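You operate a simulated robot arm through the tools that you are given. There is no shell and no other tool.

You run a simulated robot arm. Do the job below in one go: nothing can be reset, and whatever is moved stays where it is left.

JOB
Let the overfilled green ball down into the green band and plug it.
Fine: let it down by the orange release key before the nozzle comes out; the nozzle ends in its holder, the plug in the valve.

The check looks at the end state, three seconds after you hand in, the way a careful person would. Anything else that was tipped, shoved, dropped, spilled or broken makes it a failure.

ROBOT AND FRAMES
A 7-joint arm with a two-finger gripper, fixed in place. Base frame: the origin is on the floor under the middle of its stand, x ahead of it, y to its left, z up. Lengths are in m, angles in degrees, forces in N, time in s.
It reaches about 1.125 m from its shoulder. Its first joint turns from -143.0 to 143.0 degrees. Payload 2.45 kg.
The tool frame sits at the grasp point between the pads (the TCP): z along the fingers, y along the line on which they close. The tips reach 0.026 m beyond it. The gripper opens to 0.096 m; its body begins 0.069 m behind the TCP.
Orientation is that of the tool frame in the base frame, as a unit quaternion [x, y, z, w]. With the fingers straight down and closing along the base's y, the tool's x points along the base's -x, its y along +y and its z along -z.

CONTROLS
- The arm moves only by the tool drive_tool. Its argument "series" is a list that holds one entry, the list of rows, each a list of 7 numbers: the shift along the tool's x, y, z in units of 250 mm (1.0 is 250 mm), then the turn, a rotation vector about the tool's x, y, z in units of 180 degrees (1.0 is 180 degrees), then the opening, from 0 (shut) to 1 (fully open). In form: [[[x, y, z, wx, wy, wz, claw], ...]]. A call has 1 to 20 rows; each row is the pose to reach, as a shift and turn from the pose commanded when the call began, along the tool's axes at that moment. A call with a number of a shift or a turn outside -1 to 1 is refused whole. Rows are played at 5 a second. More than 0.05 m and 8.6 degrees between two rows, or a gripper value outside its range, and nothing of the call is played. Where a pose cannot be reached the arm comes as near as it can. A force on the tool above 40 N (or 10 N above the force at the start of the call, whichever is more), or a blocked arm, ends the call early, and 0.2 s more pass. The fingers move at their own pace (about 0.05 m/s each) and stop on an object; they squeeze with about 44 N. The grip force told is the motor's: it shows also when the fingers shut on nothing. Time passes only in rows, and 0.2 s behind the last, so rows that repeat a pose let the fingers close. The reply holds the time, the measured pose of the TCP, the force on the tool along the base axes, the opening and the grip force, in the units named above and with some noise, with the torque about the TCP (base axes, N m) and any sound that the robot's microphone picked up, and new pictures: "show" is both (left out), scene, wrist or none.
- Cameras (640 x 400 px; columns grow to the right, rows downward): "scene" is fixed at [0.2136, -0.4918, 1.3523]; the picture's right is [0.19, -0.98, 0.00], its down [-0.80, -0.15, -0.59] and it looks along [0.58, 0.11, -0.81] (base axes); focal length 214 px, centre (320, 200). "wrist" rides on the gripper at [0.082, 0.003, -0.098] in the tool frame; the picture's right is [-0.04, 1.00, 0.00], its down [-0.73, -0.03, -0.68] and it looks along [-0.68, -0.03, 0.73] (tool axes); focal length 256 px, centre (320, 200). There is no depth. A picture from a camera that has moved, and an enlarged one, comes with that camera's place and axes in the base frame and with its lens. The place of the scene camera against the robot may be out by one fixed shift of up to 0.012 m in any direction.
- slide_trunk(by): slides the trunk up (or, below 0, down) by that many m; the arm rides with it, the base frame stays. It gives what a move gives, with no picture.
- zoom(camera, box): a new picture of the part [left, top, right, bottom] of that camera's present view, enlarged. The clock stands still meanwhile.
- close_job(): hands the job in; it is judged then, once.

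Nothing tells you positions but the pictures and the camera data. Unless the task says otherwise, let go and move clear before handing in.

The tools are called after "Emit:" as a command line: name --argument value ..., lists and objects as JSON in quotes. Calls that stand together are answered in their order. drive_tool: Moves the arm, as the interface text tells. Its arguments: {"type":"object","properties":{"series":{"type":"array","items":{"type":"array","items":{"type":"array","items":{"type":"number"}}}},"show":{"type":"string","enum":["both","scene","wrist","none"]}},"required":["series"]} The other tools are called the same way: slide_trunk (by) moves the trunk up or down; zoom (camera, box) takes an enlarged picture of a part of a camera's view; close_job () hands the job in.

At the start:

```text
clock: 0.0
tool_pos: [0.6132, 0.0337, 1.1089]
orientation: [-0.001, 1.0, 0.0, 0.0]
wrist_force: [-0.7, -1.1, 0.4]
wrist_torque: [0.02, 0.02, 0.0]
grip_width: 0.096
grasp_force: 0.0
trunk travel left (down, up): [-0.55, 0.09]
```

scene: 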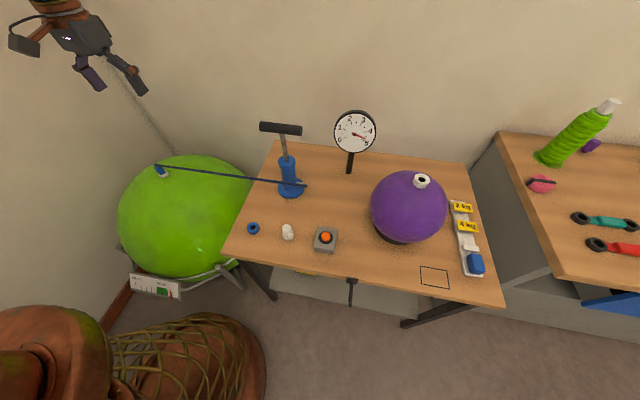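
wrist: 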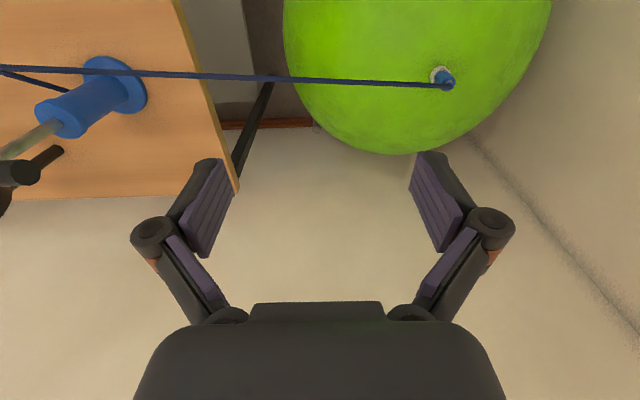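

I see the green ball on a stand at left with a hose nozzle in its valve, a table with a pump, gauge, purple ball, a grey box with an orange key, a white plug and a blue ring. I'll take enlarged views before moving anything.

Emit:
zoom --camera "scene" --box '[220, 190, 360, 280]'

Emit:
zoom --camera "scene" --box '[110, 140, 270, 310]'

Emit:
zoom --camera "scene" --box '[240, 100, 400, 200]'

Emit:
zoom --camera "scene" --box '[360, 160, 510, 300]'

Emit:
zoom --camera "wrist" --box '[380, 30, 520, 130]'

```text
4.44 times, centred on (290, 235) of scene
camera zoom: at [0.2136, -0.4918, 1.3523], right [0.19, -0.98, 0.0], down [-0.8, -0.15, -0.59], along [0.58, 0.11, -0.81], focal length 953 px, centre (453, 44)
```

zoom: 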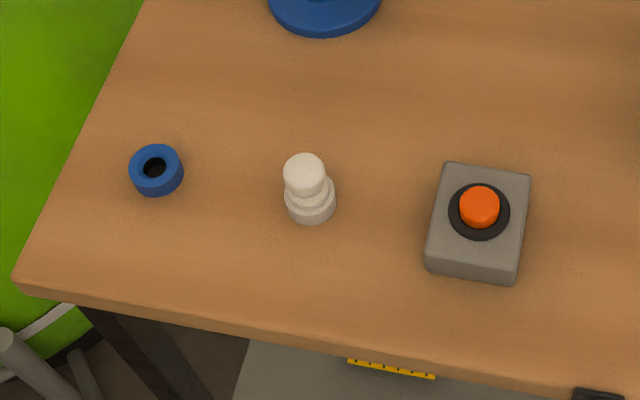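

```text
2.35 times, centred on (190, 225) of scene
camera zoom: at [0.2136, -0.4918, 1.3523], right [0.19, -0.98, 0.0], down [-0.8, -0.15, -0.59], along [0.58, 0.11, -0.81], focal length 505 px, centre (626, 141)
```

zoom: 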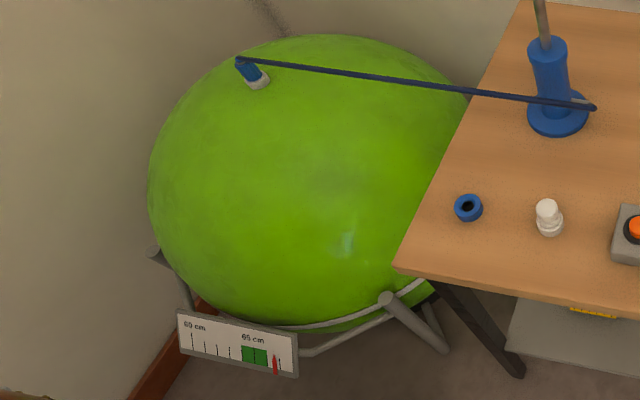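

```text
4.00 times, centred on (320, 150) of scene
camera zoom: at [0.2136, -0.4918, 1.3523], right [0.19, -0.98, 0.0], down [-0.8, -0.15, -0.59], along [0.58, 0.11, -0.81], focal length 858 px, centre (320, 400)
```

zoom: 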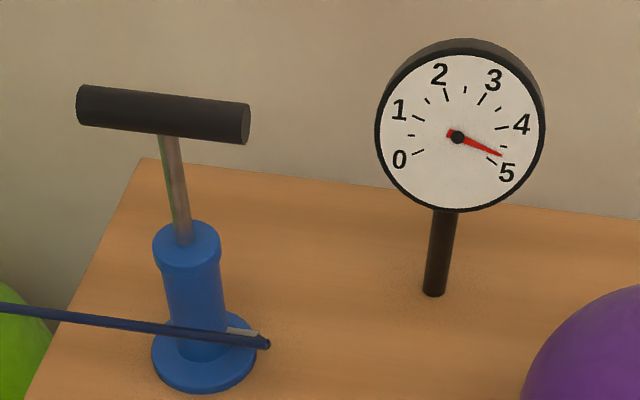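

```text
2.86 times, centred on (435, 230) of scene
camera zoom: at [0.2136, -0.4918, 1.3523], right [0.19, -0.98, 0.0], down [-0.8, -0.15, -0.59], along [0.58, 0.11, -0.81], focal length 613 px, centre (-9, 114)
```

zoom: 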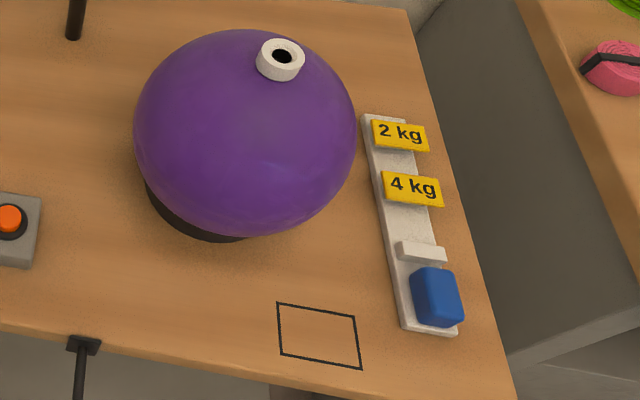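

```text
4.00 times, centred on (450, 80) of wrist
camera zoom: at [0.5315, 0.0361, 1.2079], right [0.04, 1.0, 0.0], down [0.73, -0.03, 0.68], along [0.68, -0.03, -0.73], focal length 1024 px, centre (-200, 680)
```

zoom: 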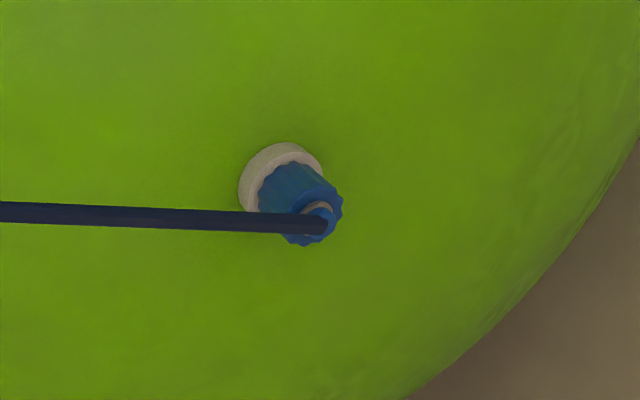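

The green ball's valve, with the blue nozzle in it, is at about (0.70, 0.26, 0.69). The table is at z≈0.73, with the blue cup, white plug and orange key near its front edge. I'll move the wrist camera over the table for a closer look.

Emit:
drive_tool --series '[[[0.1, -0.12, 0, 0, 0, 0, 1], [0.2, -0.24, 0, 0, 0, 0, 1], [0.3, -0.36, 0, 0, 0, 0, 1], [0.4, -0.48, 0, 0, 0, 0, 1], [0.5, -0.6, 0, 0, 0, 0, 1], [0.6, -0.72, 0, 0, 0, 0, 1], [0.7, -0.84, 0, 0, 0, 0, 1], [0.8, -0.96, 0, 0, 0, 0, 1]]]' --show "both"

```text
clock: 1.8
tool_pos: [0.413, -0.207, 1.1079]
orientation: [0.001, 1.0, 0.001, 0.0]
wrist_force: [-0.3, 1.0, 0.0]
wrist_torque: [-0.02, 0.03, 0.01]
grip_width: 0.0961
grasp_force: 0.1
trunk travel left (down, up): [-0.55, 0.09]
camera wrist: at [0.3314, -0.2038, 1.2075], right [0.04, 1.0, 0.0], down [0.73, -0.03, 0.68], along [0.68, -0.03, -0.73], focal length 256 px, centre (320, 200)
```

scene: 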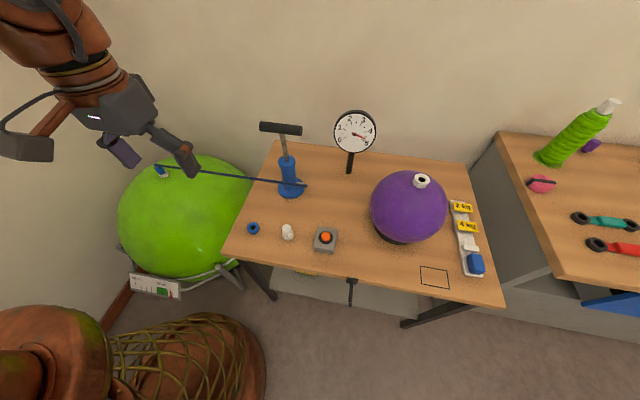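
wrist: 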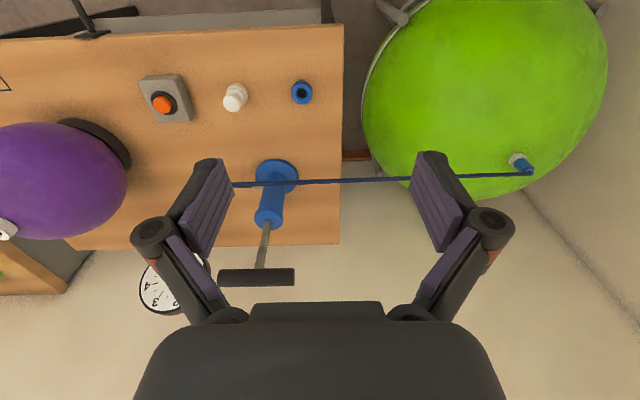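

The wrist view now shows the cup, plug, key, pump, nozzle and ball together. I'll enlarge each of them to measure positions.

Emit:
zoom --camera "wrist" --box '[120, 60, 340, 140]'

Emit:
zoom --camera "wrist" --box '[460, 120, 580, 220]'

Emit:
zoom --camera "wrist" --box '[340, 0, 640, 220]'

Emit:
zoom --camera "wrist" --box '[210, 130, 330, 300]'

Emit:
zoom --camera "scene" --box '[120, 265, 190, 305]'

```text
2.91 times, centred on (230, 100) of wrist
camera zoom: at [0.3314, -0.2038, 1.2075], right [0.04, 1.0, 0.0], down [0.73, -0.03, 0.68], along [0.68, -0.03, -0.73], focal length 745 px, centre (582, 491)
```

zoom: 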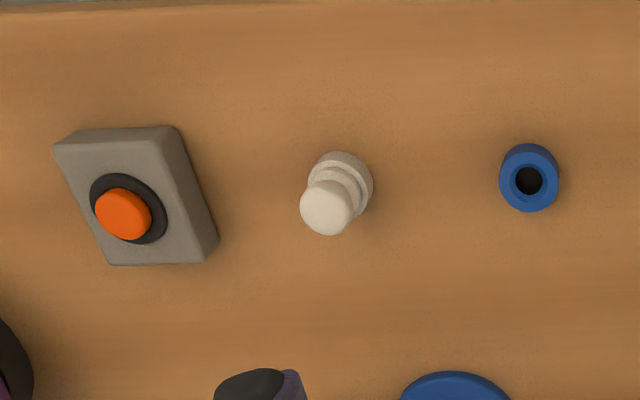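

```text
4.00 times, centred on (520, 170) of wrist
camera zoom: at [0.3314, -0.2038, 1.2075], right [0.04, 1.0, 0.0], down [0.73, -0.03, 0.68], along [0.68, -0.03, -0.73], focal length 1024 px, centre (-480, 320)
```

zoom: 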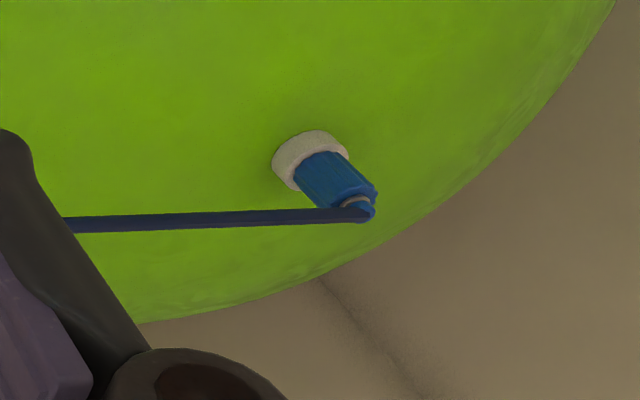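

```text
1.82 times, centred on (490, 110) of wrist
camera zoom: at [0.3314, -0.2038, 1.2075], right [0.04, 1.0, 0.0], down [0.73, -0.03, 0.68], along [0.68, -0.03, -0.73], focal length 465 px, centre (11, 364)
```

zoom: 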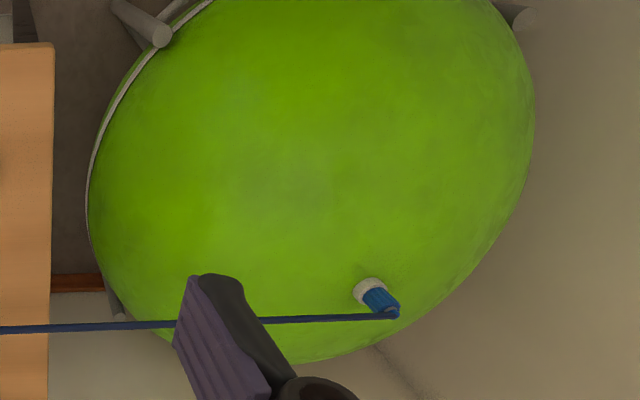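

```text
2.35 times, centred on (270, 215) of wrist
camera zoom: at [0.3314, -0.2038, 1.2075], right [0.04, 1.0, 0.0], down [0.73, -0.03, 0.68], along [0.68, -0.03, -0.73], focal length 602 px, centre (438, 165)
```

zoom: 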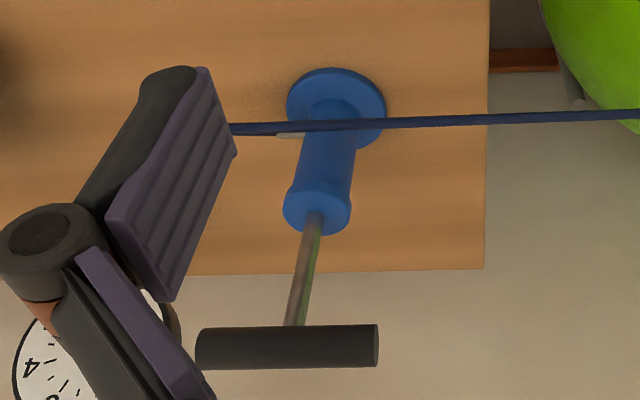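

```text
9.14 times, centred on (155, 285) of scene
camera zoom: at [0.2136, -0.4918, 1.3523], right [0.19, -0.98, 0.0], down [-0.8, -0.15, -0.59], along [0.58, 0.11, -0.81], focal length 1961 px, centre (1829, -577)
```

zoom: 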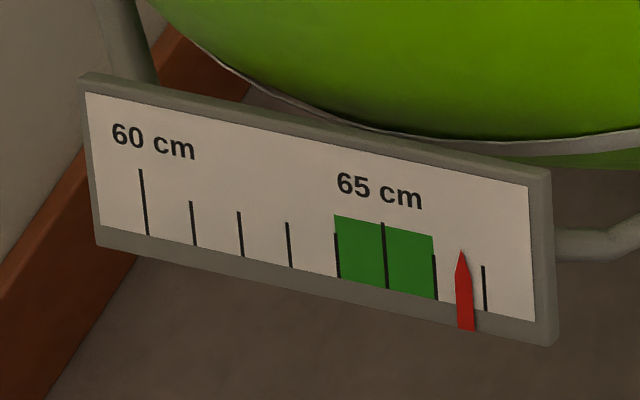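

The gauge board shows a green band from 64 to 66 cm with the marker at about 66.6 cm. The cup is near (0.496, -0.243), the plug near (0.50, -0.345) and the key near (0.49, -0.47). I'll move closer to see how the plug and key are shaped.

Emit:
drive_tool --series '[[[-0.018, -0.082, 0.105, 0, 0, 0, 1], [-0.036, -0.164, 0.21, 0, 0, 0, 1], [-0.054, -0.246, 0.316, 0, 0, 0, 1], [-0.072, -0.328, 0.421, 0, 0, 0, 1], [-0.09, -0.41, 0.526, 0, 0, 0, 1], [-0.108, -0.492, 0.632, 0, 0, 0, 1], [-0.108, -0.492, 0.632, 0, 0, 0, 1]]]' --show "both"

```text
clock: 3.4
tool_pos: [0.44, -0.3316, 0.9479]
orientation: [0.0, 1.0, 0.0, 0.0]
wrist_force: [-0.2, -0.1, 0.1]
wrist_torque: [0.0, -0.03, -0.01]
grip_width: 0.096
grasp_force: 0.1
trunk travel left (down, up): [-0.55, 0.09]
camera wrist: at [0.3585, -0.3285, 1.0461], right [0.04, 1.0, 0.0], down [0.73, -0.03, 0.68], along [0.68, -0.03, -0.73], focal length 256 px, centre (320, 200)
```

scene: 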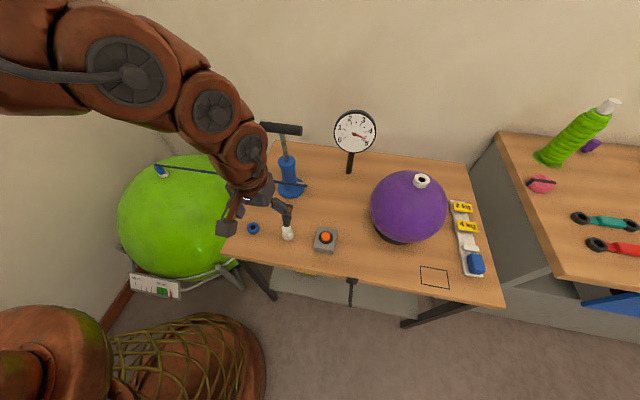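
wrist: 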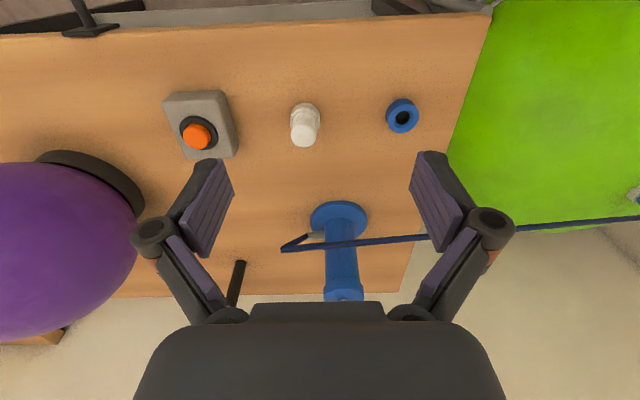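

Emit:
zoom --camera "wrist" --box '[270, 80, 440, 170]'

Emit:
zoom --camera "wrist" --box '[150, 80, 260, 170]'

Emit:
zoom --camera "wrist" --box '[270, 190, 440, 310]'

```text
3.76 times, centred on (355, 125) of wrist
camera zoom: at [0.3585, -0.3285, 1.0461], right [0.04, 1.0, 0.0], down [0.73, -0.03, 0.68], along [0.68, -0.03, -0.73], focal length 964 px, centre (188, 482)
```

zoom: 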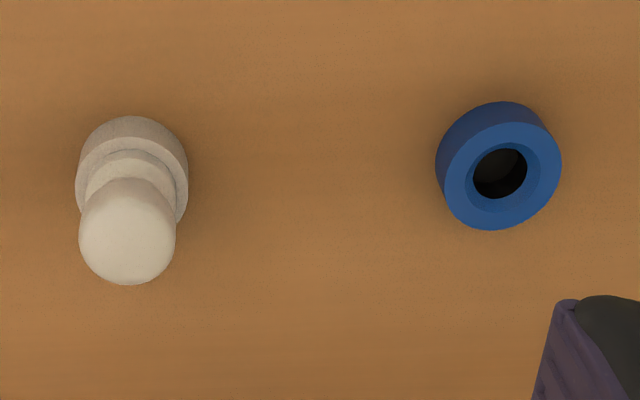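

```text
4.44 times, centred on (205, 125) of wrist
camera zoom: at [0.3585, -0.3285, 1.0461], right [0.04, 1.0, 0.0], down [0.73, -0.03, 0.68], along [0.68, -0.03, -0.73], focal length 1138 px, centre (831, 533)
```

zoom: 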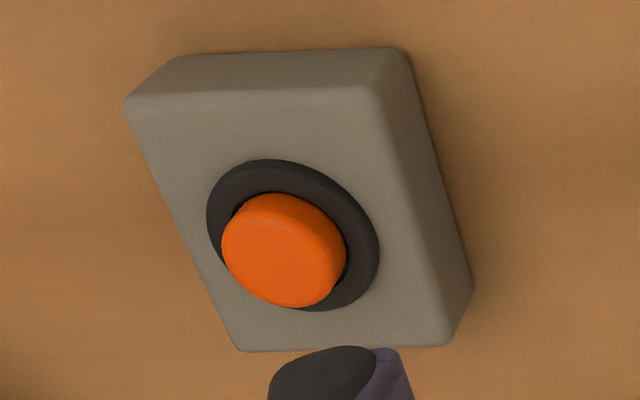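

```text
3.33 times, centred on (355, 250) of wrist
camera zoom: at [0.3585, -0.3285, 1.0461], right [0.04, 1.0, 0.0], down [0.73, -0.03, 0.68], along [0.68, -0.03, -0.73], focal length 853 px, centre (203, 33)
```

zoom: 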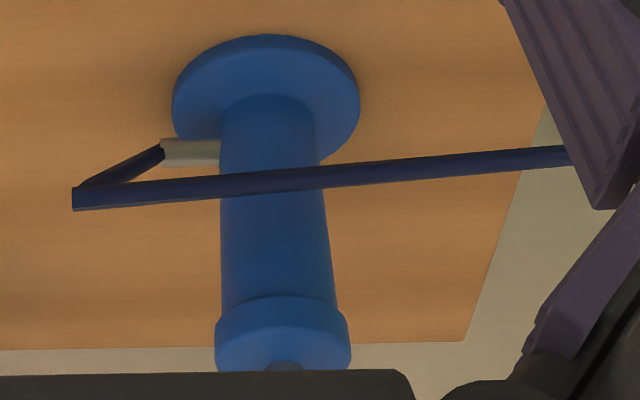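

The plug stands knob-up in a white cup (top about (0.490, -0.351, 0.805)), the blue cup's mouth is at about (0.490, -0.242, 0.774), and the orange key's top is at about (0.492, -0.470, 0.798). I'll close the fingers and go above the key.

Emit:
drive_tool --series '[[[-0.042, -0.11, 0.0, 0, 0, 0, 0], [-0.084, -0.22, 0.0, 0, 0, 0, 0], [-0.125, -0.33, 0.05, 0, 0, 0, 0], [-0.167, -0.44, 0.12, 0, 0, 0, 0], [-0.208, -0.554, 0.2, 0, 0, 0, 0], [-0.208, -0.554, 0.272, 0, 0, 0, 0], [-0.208, -0.554, 0.272, 0, 0, 0, 0]]]' --show "both"

```text
clock: 5.0
tool_pos: [0.4919, -0.4685, 0.883]
orientation: [0.001, 1.0, 0.0, -0.001]
wrist_force: [0.3, -0.2, -0.2]
wrist_torque: [0.01, -0.01, 0.01]
grip_width: 0.0
grasp_force: 28.9
trunk travel left (down, up): [-0.55, 0.09]
camera wrist: at [0.4099, -0.4666, 0.981], right [0.04, 1.0, 0.0], down [0.73, -0.03, 0.68], along [0.68, -0.03, -0.73], focal length 256 px, centre (320, 200)
```

scene: 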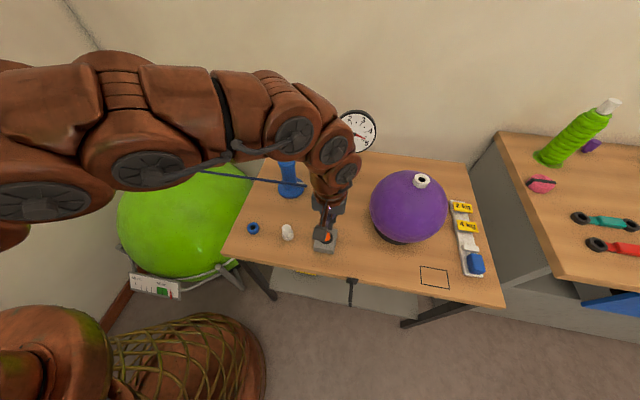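
wrist: 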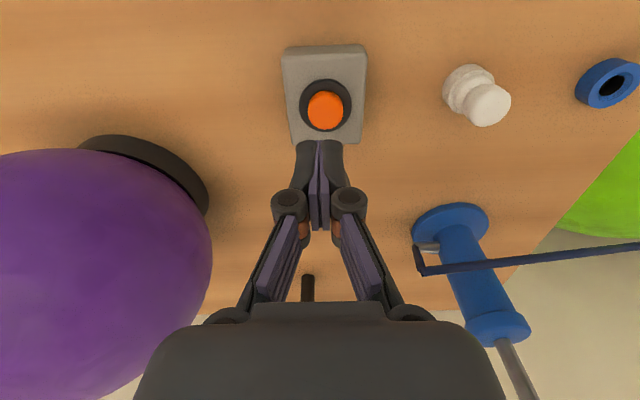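

The closed fingertips are almost straight above the key. I'll come down to just over it and check the alignment.

Emit:
drive_tool --series '[[[0.008, 0.01, 0.06, 0, 0, 0, 0], [0.008, 0.01, 0.12, 0, 0, 0, 0], [0.008, 0.01, 0.18, 0, 0, 0, 0], [0.008, 0.01, 0.18, 0, 0, 0, 0]]]' --show "both"

Emit:
zoom --camera "scene" --box '[280, 180, 380, 260]'

Emit:
zoom --camera "wrist" --box '[260, 40, 400, 200]'

Emit:
zoom --camera "scene" --box '[120, 265, 190, 305]'

```text
clock: 6.0
tool_pos: [0.4913, -0.4643, 0.8373]
orientation: [0.001, 1.0, 0.0, 0.0]
wrist_force: [0.3, 1.3, 0.0]
wrist_torque: [0.01, -0.03, -0.02]
grip_width: 0.0001
grasp_force: 28.9
trunk travel left (down, up): [-0.55, 0.09]
camera wrist: at [0.4084, -0.4629, 0.9376], right [0.04, 1.0, 0.0], down [0.73, -0.03, 0.68], along [0.68, -0.03, -0.73], focal length 256 px, centre (320, 200)
```

scene: 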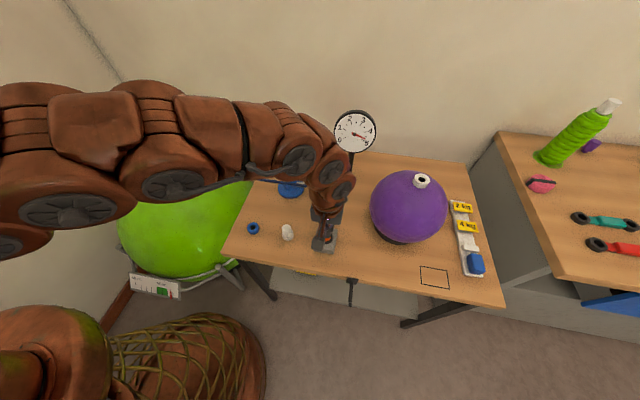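
wrist: 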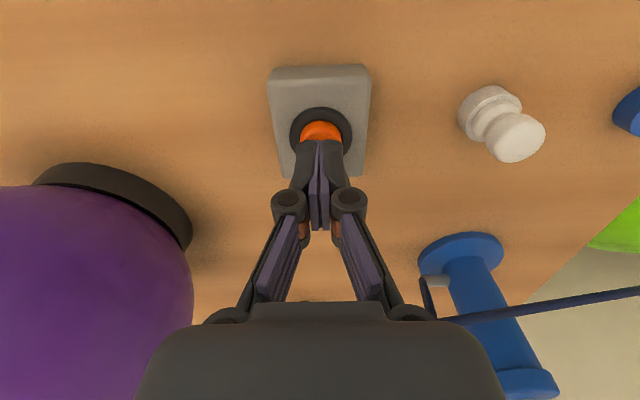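

```text
5.00 times, centred on (330, 220) of scene
camera zoom: at [0.2136, -0.4918, 1.3523], right [0.19, -0.98, 0.0], down [-0.8, -0.15, -0.59], along [0.58, 0.11, -0.81], focal length 1072 px, centre (270, 100)
```

zoom: 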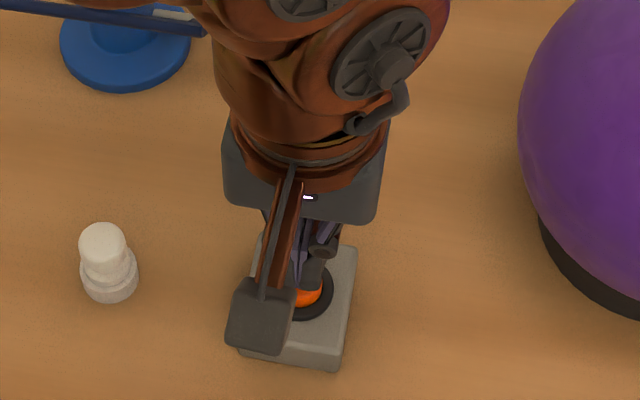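

```text
2.50 times, centred on (330, 120) of wrist
camera zoom: at [0.4084, -0.4629, 0.9376], right [0.04, 1.0, 0.0], down [0.73, -0.03, 0.68], along [0.68, -0.03, -0.73], focal length 640 px, centre (295, 400)
```

zoom: 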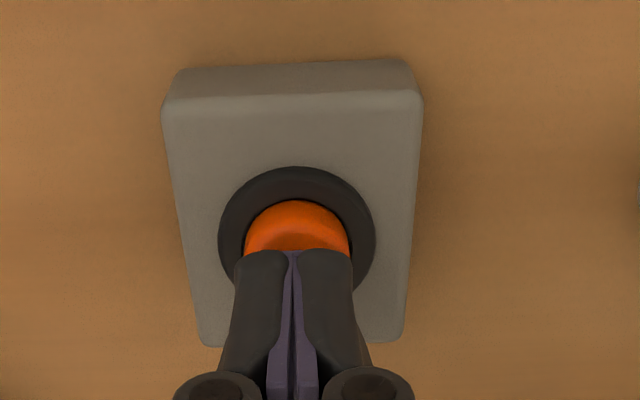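

```text
9.14 times, centred on (155, 285) of scene
camera zoom: at [0.2136, -0.4918, 1.3523], right [0.19, -0.98, 0.0], down [-0.8, -0.15, -0.59], along [0.58, 0.11, -0.81], focal length 1961 px, centre (1829, -577)
```

zoom: 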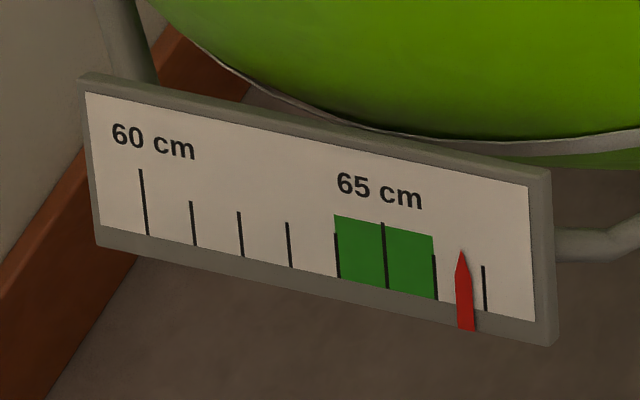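

The tips are centred on the key. I'll press down in small steps and watch the force and the size marker.

Emit:
drive_tool --series '[[[0, -0.004, 0.016, 0, 0, 0, 0], [0, -0.004, 0.032, 0, 0, 0, 0], [0, -0.004, 0.048, 0, 0, 0, 0]]]' --show "none"

Emit:
zoom --camera "wrist" --box '[260, 40, 400, 200]'

Emit:
zoom --camera "scene" --box '[120, 265, 190, 305]'

```text
clock: 6.8
tool_pos: [0.4893, -0.4658, 0.826]
orientation: [0.0, 1.0, 0.0, 0.001]
wrist_force: [-0.5, -1.0, 2.2]
wrist_torque: [-0.06, 0.07, 0.02]
grip_width: 0.0059
grasp_force: 28.3
trunk travel left (down, up): [-0.55, 0.09]
heard: click
```

```text
2.50 times, centred on (330, 120) of wrist
camera zoom: at [0.4078, -0.4638, 0.9246], right [0.04, 1.0, 0.0], down [0.73, -0.03, 0.68], along [0.68, -0.03, -0.73], focal length 640 px, centre (295, 400)
```

zoom: 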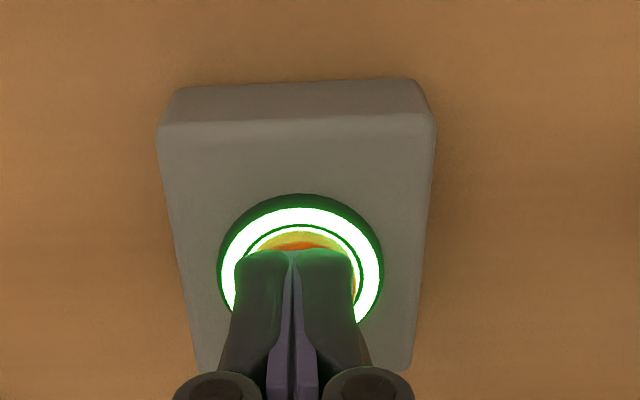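

```text
9.14 times, centred on (155, 285) of scene
camera zoom: at [0.2136, -0.4918, 1.3523], right [0.19, -0.98, 0.0], down [-0.8, -0.15, -0.59], along [0.58, 0.11, -0.81], focal length 1961 px, centre (1829, -577)
```

zoom: 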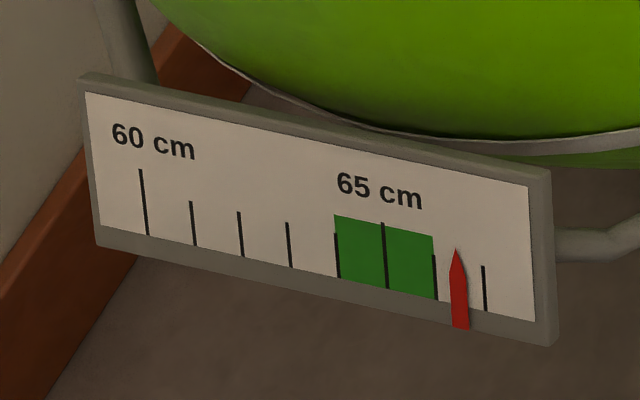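

The key clicked, its ring lit green, and the marker has started to move down (66.6 → 66.5). I'll hold the press and watch the rate.

Emit:
drive_tool --series '[[[0, 0, 0, 0, 0, 0, 0], [0, 0, 0, 0, 0, 0, 0]]]' --show "none"

Emit:
zoom --camera "scene" --box '[120, 265, 190, 305]'

```text
clock: 7.4
tool_pos: [0.4899, -0.4657, 0.8265]
orientation: [0.0, 1.0, 0.0, 0.001]
wrist_force: [-0.9, -0.1, 2.5]
wrist_torque: [0.0, 0.01, 0.05]
grip_width: 0.0057
grasp_force: 28.9
trunk travel left (down, up): [-0.55, 0.09]
```

```text
9.14 times, centred on (155, 285) of scene
camera zoom: at [0.2136, -0.4918, 1.3523], right [0.19, -0.98, 0.0], down [-0.8, -0.15, -0.59], along [0.58, 0.11, -0.81], focal length 1961 px, centre (1829, -577)
```

zoom: 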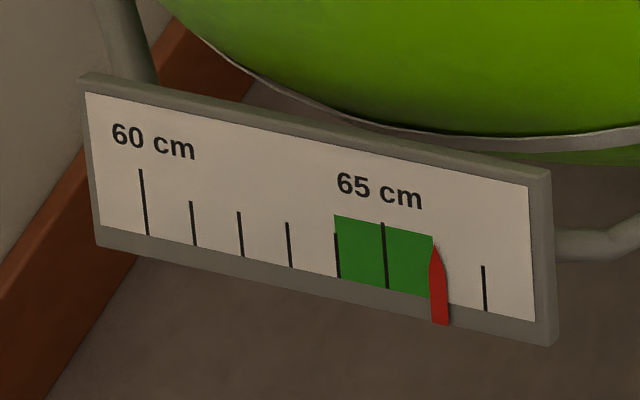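

The marker falls at about 0.7 cm/s and is now at 66.0. I'll hold for about 0.8 s more and then lift off, aiming for about 65.3.

Emit:
drive_tool --series '[[[0, 0, 0, 0, 0, 0, 0], [0, 0, 0, 0, 0, 0, 0], [0, 0, 0, 0, 0, 0, 0], [0, 0, 0, 0, 0, 0, 0], [0, 0, -0.08, 0, 0, 0, 0]]]' --show "none"

Emit:
zoom --camera "scene" --box '[120, 265, 190, 305]'

Emit:
zoom --camera "wrist" --box '[260, 40, 400, 200]'

```text
clock: 8.6
tool_pos: [0.4897, -0.4665, 0.8454]
orientation: [0.0, 1.0, 0.0, 0.0]
wrist_force: [-0.1, -0.4, -0.3]
wrist_torque: [0.01, -0.01, 0.0]
grip_width: 0.0
grasp_force: 28.4
trunk travel left (down, up): [-0.55, 0.09]
```

```text
9.14 times, centred on (155, 285) of scene
camera zoom: at [0.2136, -0.4918, 1.3523], right [0.19, -0.98, 0.0], down [-0.8, -0.15, -0.59], along [0.58, 0.11, -0.81], focal length 1961 px, centre (1829, -577)
```

zoom: 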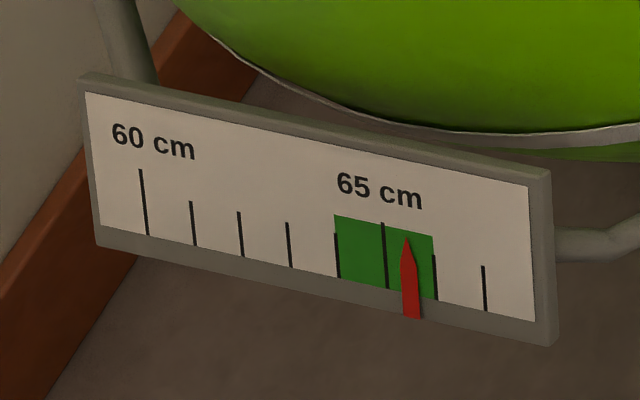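

```text
2.50 times, centred on (330, 120) of wrist
camera zoom: at [0.4085, -0.4647, 0.9442], right [0.04, 1.0, 0.0], down [0.73, -0.03, 0.68], along [0.68, -0.03, -0.73], focal length 640 px, centre (295, 400)
```

zoom: 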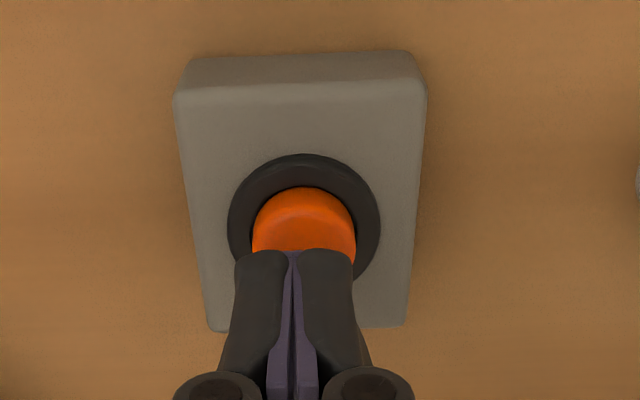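

The key released (ring off) with the marker at about 65.45, inside the band. I'll raise the arm, turn the wrist so the fingers close along x to straddle the hose, and head for the nozzle.

Emit:
drive_tool --series '[[[0, 0, -0.16, 0, 0, 0.038, 0.3], [0, 0, -0.32, 0, 0, 0.076, 0.6], [0, 0, -0.48, 0, 0, 0.115, 1], [0, 0, -0.64, 0, 0, 0.153, 1], [0, 0.08, -0.8, 0, 0, 0.192, 1], [0, 0.2, -0.84, 0, 0, 0.23, 1], [0, 0.32, -0.84, 0, 0, 0.269, 1], [0, 0.44, -0.84, 0, 0, 0.307, 1], [0, 0.56, -0.84, 0, 0, 0.346, 1], [0, 0.68, -0.84, 0, 0, 0.384, 1], [0, 0.8, -0.84, 0, 0, 0.423, 1], [0, 0.9, -0.84, 0, 0, 0.461, 1], [0, 1.0, -0.84, 0, 0, 0.5, 1]]]' --show "both"

Emit:
zoom --camera "scene" --box '[120, 265, 190, 305]'

```text
clock: 11.4
tool_pos: [0.4876, -0.217, 1.0554]
orientation: [0.708, 0.706, -0.002, -0.001]
wrist_force: [-0.1, -0.7, -0.8]
wrist_torque: [0.0, 0.0, -0.02]
grip_width: 0.096
grasp_force: 0.1
trunk travel left (down, up): [-0.55, 0.09]
camera wrist: at [0.4911, -0.1359, 1.1547], right [1.0, -0.04, 0.0], down [-0.03, -0.73, 0.68], along [-0.03, -0.68, -0.73], focal length 256 px, centre (320, 200)
```

scene: 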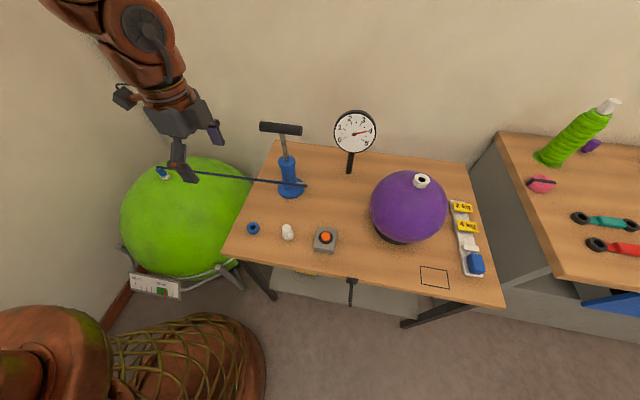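
wrist: 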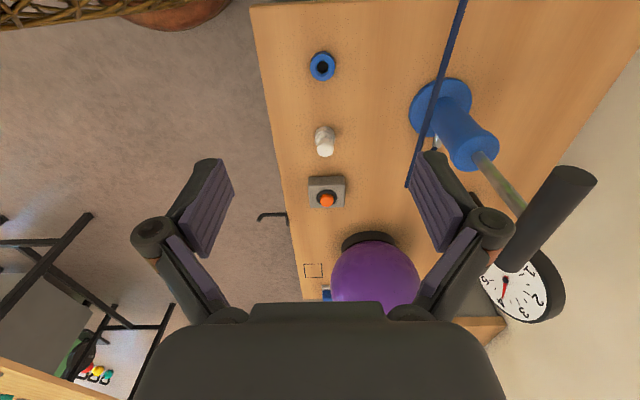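

```text
9.14 times, centred on (155, 285) of scene
camera zoom: at [0.2136, -0.4918, 1.3523], right [0.19, -0.98, 0.0], down [-0.8, -0.15, -0.59], along [0.58, 0.11, -0.81], focal length 1961 px, centre (1829, -577)
```

zoom: 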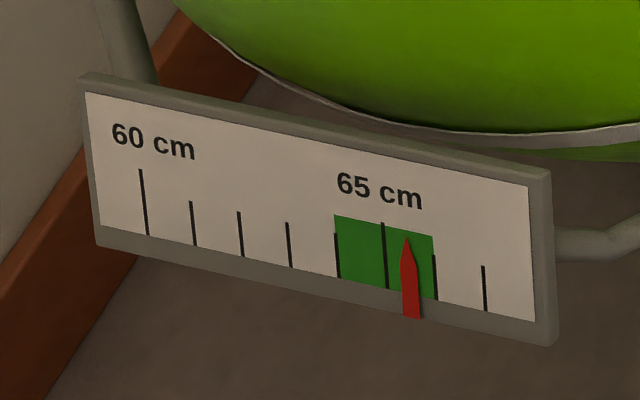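

The marker is stable at 65.45. I'll continue toward the green ball so the wrist camera can look at the nozzle from close by.

Emit:
drive_tool --series '[[[0.12, 0.08, 0, 0, 0, 0, 1], [0.24, 0.16, 0, 0, 0, 0, 1], [0.36, 0.24, 0, 0, 0, 0, 1], [0.48, 0.32, 0, 0, 0, 0, 1], [0.6, 0.4, 0, 0, 0, 0, 1], [0.72, 0.48, 0.04, 0, 0, 0, 1], [0.84, 0.56, 0.08, 0, 0, 0, 1], [0.96, 0.64, 0.12, 0, 0, 0, 1]]]' --show "none"

Emit:
drive_tool --series '[[[0.15, 0.02, 0.06, 0, 0, 0, 1], [0.3, 0.04, 0.12, 0, 0, 0, 1], [0.45, 0.06, 0.18, 0, 0, 0, 1], [0.6, 0.08, 0.24, 0, 0, 0, 1], [0.75, 0.1, 0.3, 0, 0, 0, 1], [0.9, 0.12, 0.36, 0, 0, 0, 1], [1.0, 0.12, 0.4, 0, 0, 0, 1], [1.0, 0.12, 0.4, 0, 0, 0, 1]]]' --show "both"

```text
clock: 13.2
tool_pos: [0.6506, 0.0235, 1.0274]
orientation: [0.707, 0.707, -0.001, -0.001]
wrist_force: [-0.5, -0.9, 0.4]
wrist_torque: [0.04, -0.02, 0.02]
grip_width: 0.096
grasp_force: 0.0
trunk travel left (down, up): [-0.55, 0.09]
```

```text
clock: 15.0
tool_pos: [0.6802, 0.2746, 0.9249]
orientation: [0.707, 0.707, 0.0, 0.0]
wrist_force: [0.2, 0.0, 0.1]
wrist_torque: [-0.01, 0.0, -0.04]
grip_width: 0.0961
grasp_force: 0.0
trunk travel left (down, up): [-0.55, 0.09]
camera wrist: at [0.683, 0.3548, 1.0244], right [1.0, -0.04, 0.0], down [-0.03, -0.73, 0.68], along [-0.03, -0.68, -0.73], focal length 256 px, centre (320, 200)
```

scene: 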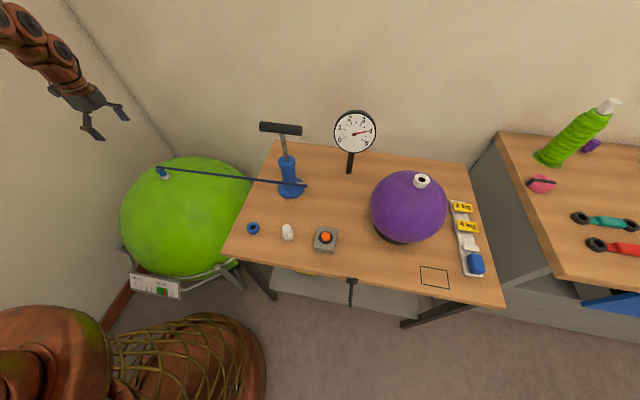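
wrist: 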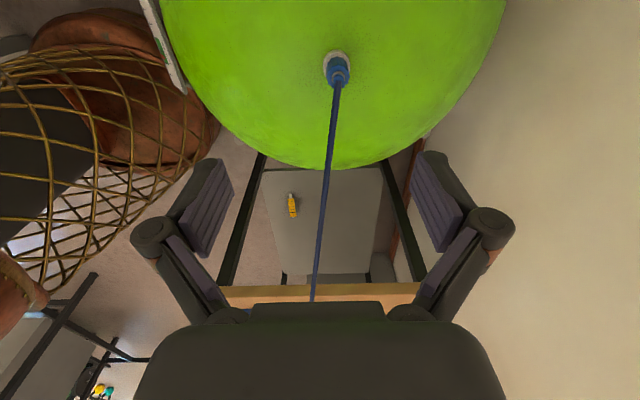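

Emit:
zoom --camera "wrist" --box '[290, 30, 390, 110]'

Emit:
zoom --camera "scene" --box '[130, 150, 210, 200]'

```text
5.00 times, centred on (340, 70) of wrist
camera zoom: at [0.683, 0.3548, 1.0244], right [1.0, -0.04, 0.0], down [-0.03, -0.73, 0.68], along [-0.03, -0.68, -0.73], focal length 1280 px, centre (220, 850)
```

zoom: 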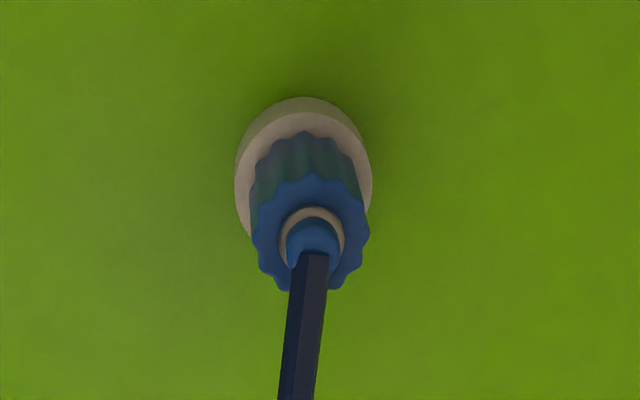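

```text
8.00 times, centred on (170, 175) of scene
camera zoom: at [0.2136, -0.4918, 1.3523], right [0.19, -0.98, 0.0], down [-0.8, -0.15, -0.59], along [0.58, 0.11, -0.81], focal length 1716 px, centre (1520, 400)
```

zoom: 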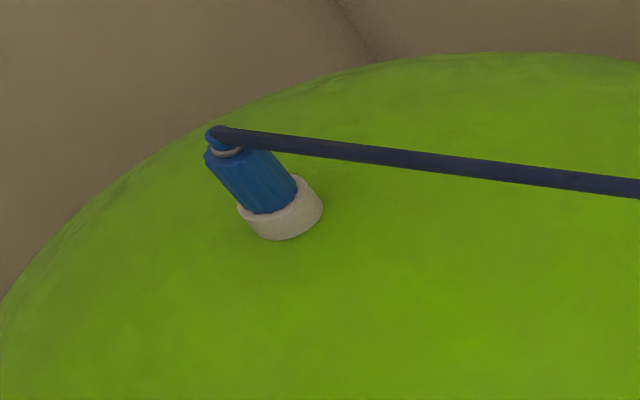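

The valve sits on top of the ball and the nozzle axis is essentially vertical at about (0.699, 0.262), with the hose leaving toward -y. I'll come down over it with open fingers and look again.

Emit:
drive_tool --series '[[[-0.02, 0.025, 0.12, 0, 0, 0, 1], [-0.04, 0.05, 0.24, 0, 0, 0, 1], [-0.05, 0.076, 0.34, 0, 0, 0, 1], [-0.05, 0.076, 0.42, 0, 0, 0, 1], [-0.05, 0.076, 0.42, 0, 0, 0, 1]]]' --show "both"

Emit:
zoom --camera "wrist" --box '[250, 50, 390, 170]'

Emit:
zoom --camera "scene" --box '[110, 120, 210, 200]'

```text
clock: 16.2
tool_pos: [0.7015, 0.2615, 0.8217]
orientation: [0.707, 0.707, 0.0, 0.0]
wrist_force: [-0.2, -0.3, 1.0]
wrist_torque: [0.01, 0.0, 0.02]
grip_width: 0.096
grasp_force: 0.1
trunk travel left (down, up): [-0.55, 0.09]
camera wrist: at [0.703, 0.3415, 0.9204], right [1.0, -0.04, 0.0], down [-0.03, -0.73, 0.68], along [-0.03, -0.68, -0.73], focal length 256 px, centre (320, 200)
```

scene: 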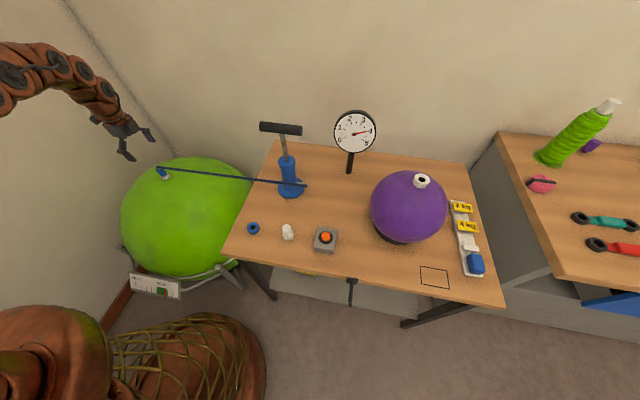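
wrist: 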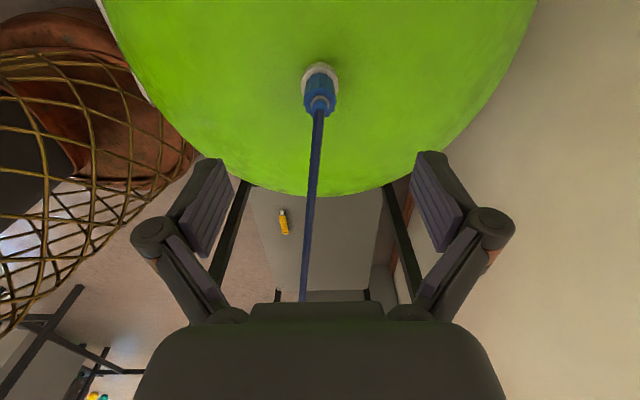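

```text
3.33 times, centred on (320, 110) of wrist
camera zoom: at [0.703, 0.3415, 0.9204], right [1.0, -0.04, 0.0], down [-0.03, -0.73, 0.68], along [-0.03, -0.68, -0.73], focal length 853 px, centre (320, 500)
```

zoom: 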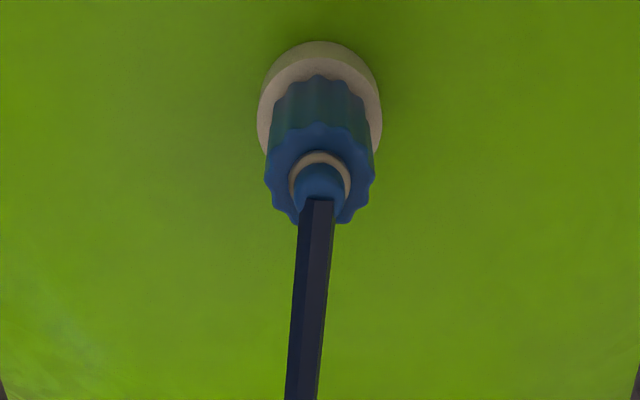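

```text
5.00 times, centred on (160, 160) of scene
camera zoom: at [0.2136, -0.4918, 1.3523], right [0.19, -0.98, 0.0], down [-0.8, -0.15, -0.59], along [0.58, 0.11, -0.81], focal length 1072 px, centre (1120, 400)
```

zoom: 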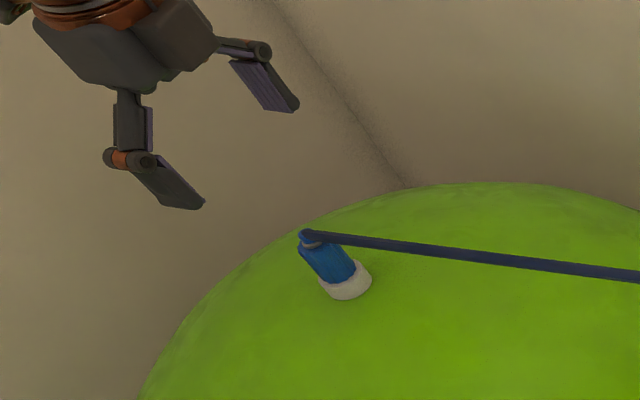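

The nozzle's fluted body is centred at about (0.699, 0.2625), from the white ring at z≈0.688 up to z≈0.725. I'll come down so the tips stop just above the ring, with the fingers still open.

Emit:
drive_tool --series '[[[0.004, -0.006, 0.1, 0, 0, 0, 1], [0.004, -0.006, 0.2, 0, 0, 0, 1], [0.004, -0.006, 0.28, 0, 0, 0, 1], [0.004, -0.006, 0.34, 0, 0, 0, 1], [0.004, -0.006, 0.38, 0, 0, 0, 1], [0.004, -0.006, 0.407, 0, 0, 0, 1], [0.004, -0.006, 0.407, 0, 0, 0, 1]]]' --show "both"

Emit:
zoom --camera "wrist" --box '[210, 80, 430, 240]'

Emit:
zoom --camera "scene" --box '[110, 120, 210, 200]'

```text
clock: 17.8
tool_pos: [0.6977, 0.2614, 0.7176]
orientation: [0.707, 0.707, 0.0, 0.0]
wrist_force: [0.8, 1.1, -0.6]
wrist_torque: [0.01, -0.01, 0.02]
grip_width: 0.096
grasp_force: 0.1
trunk travel left (down, up): [-0.55, 0.09]
camera wrist: at [0.7008, 0.3426, 0.8167], right [1.0, -0.04, 0.0], down [-0.03, -0.73, 0.68], along [-0.03, -0.68, -0.73], focal length 256 px, centre (320, 200)
```

scene: 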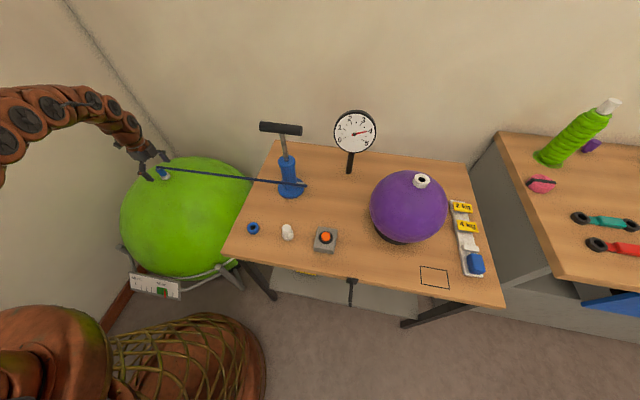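
wrist: 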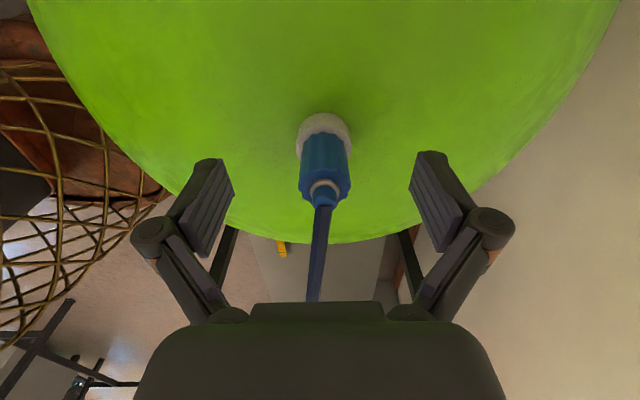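

```text
2.50 times, centred on (320, 160) of wrist
camera zoom: at [0.7008, 0.3426, 0.8167], right [1.0, -0.04, 0.0], down [-0.03, -0.73, 0.68], along [-0.03, -0.68, -0.73], focal length 640 px, centre (320, 300)
```

zoom: 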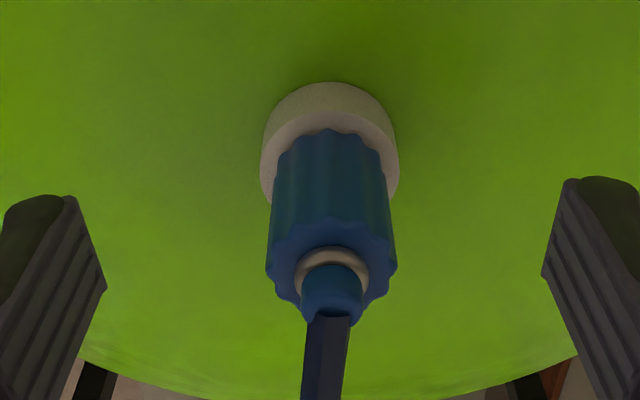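

```text
5.00 times, centred on (160, 160) of scene
camera zoom: at [0.2136, -0.4918, 1.3523], right [0.19, -0.98, 0.0], down [-0.8, -0.15, -0.59], along [0.58, 0.11, -0.81], focal length 1072 px, centre (1120, 400)
```

zoom: 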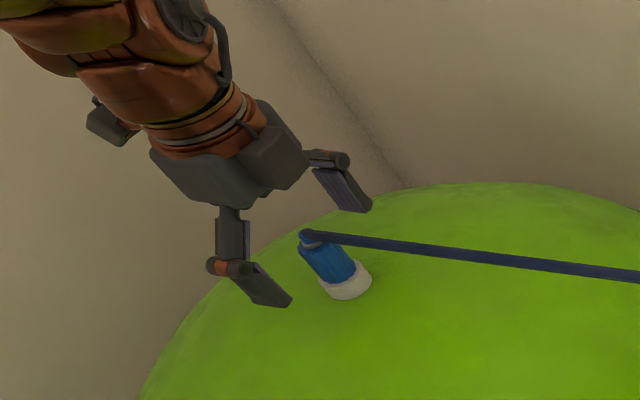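

The nozzle is about 2 mm to +x of the finger centre, and the ring top is about 7 mm below the tips. I'll nudge over and down 3 mm, then close on the fluted body.

Emit:
drive_tool --series '[[[0.006, 0.008, 0.012, 0, 0, 0, 1], [0.006, 0.008, 0.012, 0, 0, 0, 0.6], [0.006, 0.008, 0.012, 0, 0, 0, 0.3], [0.006, 0.008, 0.012, 0, 0, 0, 0.15], [0.006, 0.008, 0.012, 0, 0, 0, 0], [0.006, 0.008, 0.012, 0, 0, 0, 0]]]' --show "both"

Emit:
zoom --camera "wrist" --box '[210, 80, 430, 240]'

Emit:
zoom --camera "scene" --box '[110, 120, 210, 200]'

```text
clock: 19.2
tool_pos: [0.7004, 0.264, 0.7146]
orientation: [0.707, 0.707, 0.0, 0.0]
wrist_force: [4.2, 0.9, -0.4]
wrist_torque: [-0.02, -0.08, -0.02]
grip_width: 0.0254
grasp_force: 26.1
trunk travel left (down, up): [-0.55, 0.09]
camera wrist: at [0.7028, 0.344, 0.8142], right [1.0, -0.04, 0.0], down [-0.03, -0.73, 0.68], along [-0.03, -0.68, -0.73], focal length 256 px, centre (320, 200)
```

scene: 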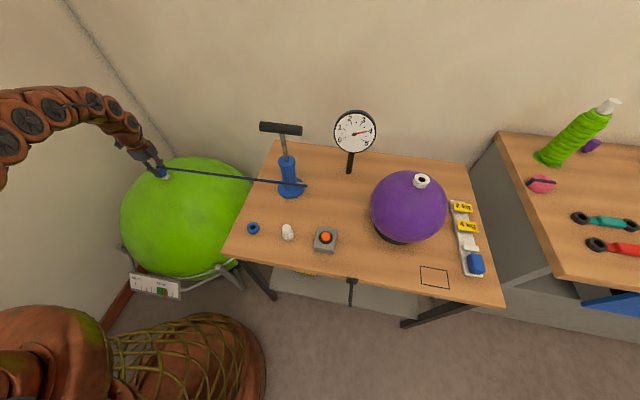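
wrist: 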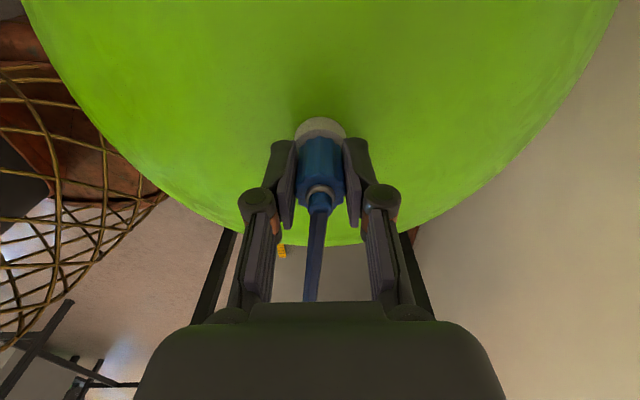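

```text
2.50 times, centred on (320, 160) of wrist
camera zoom: at [0.7028, 0.344, 0.8142], right [1.0, -0.04, 0.0], down [-0.03, -0.73, 0.68], along [-0.03, -0.68, -0.73], focal length 640 px, centre (320, 300)
```

zoom: 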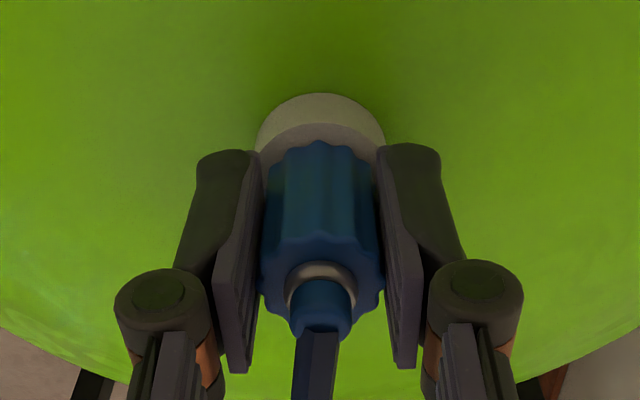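

```text
5.00 times, centred on (160, 160) of scene
camera zoom: at [0.2136, -0.4918, 1.3523], right [0.19, -0.98, 0.0], down [-0.8, -0.15, -0.59], along [0.58, 0.11, -0.81], focal length 1072 px, centre (1120, 400)
```

zoom: 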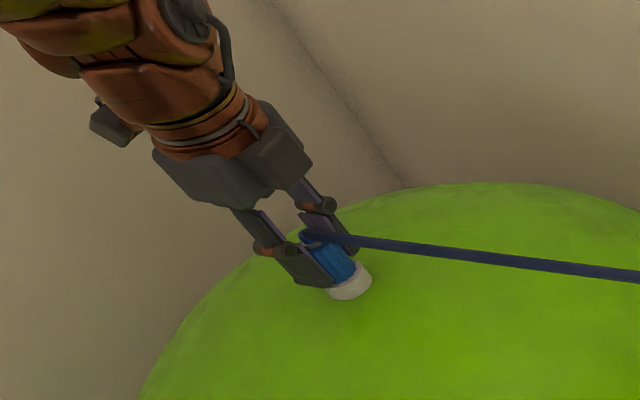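

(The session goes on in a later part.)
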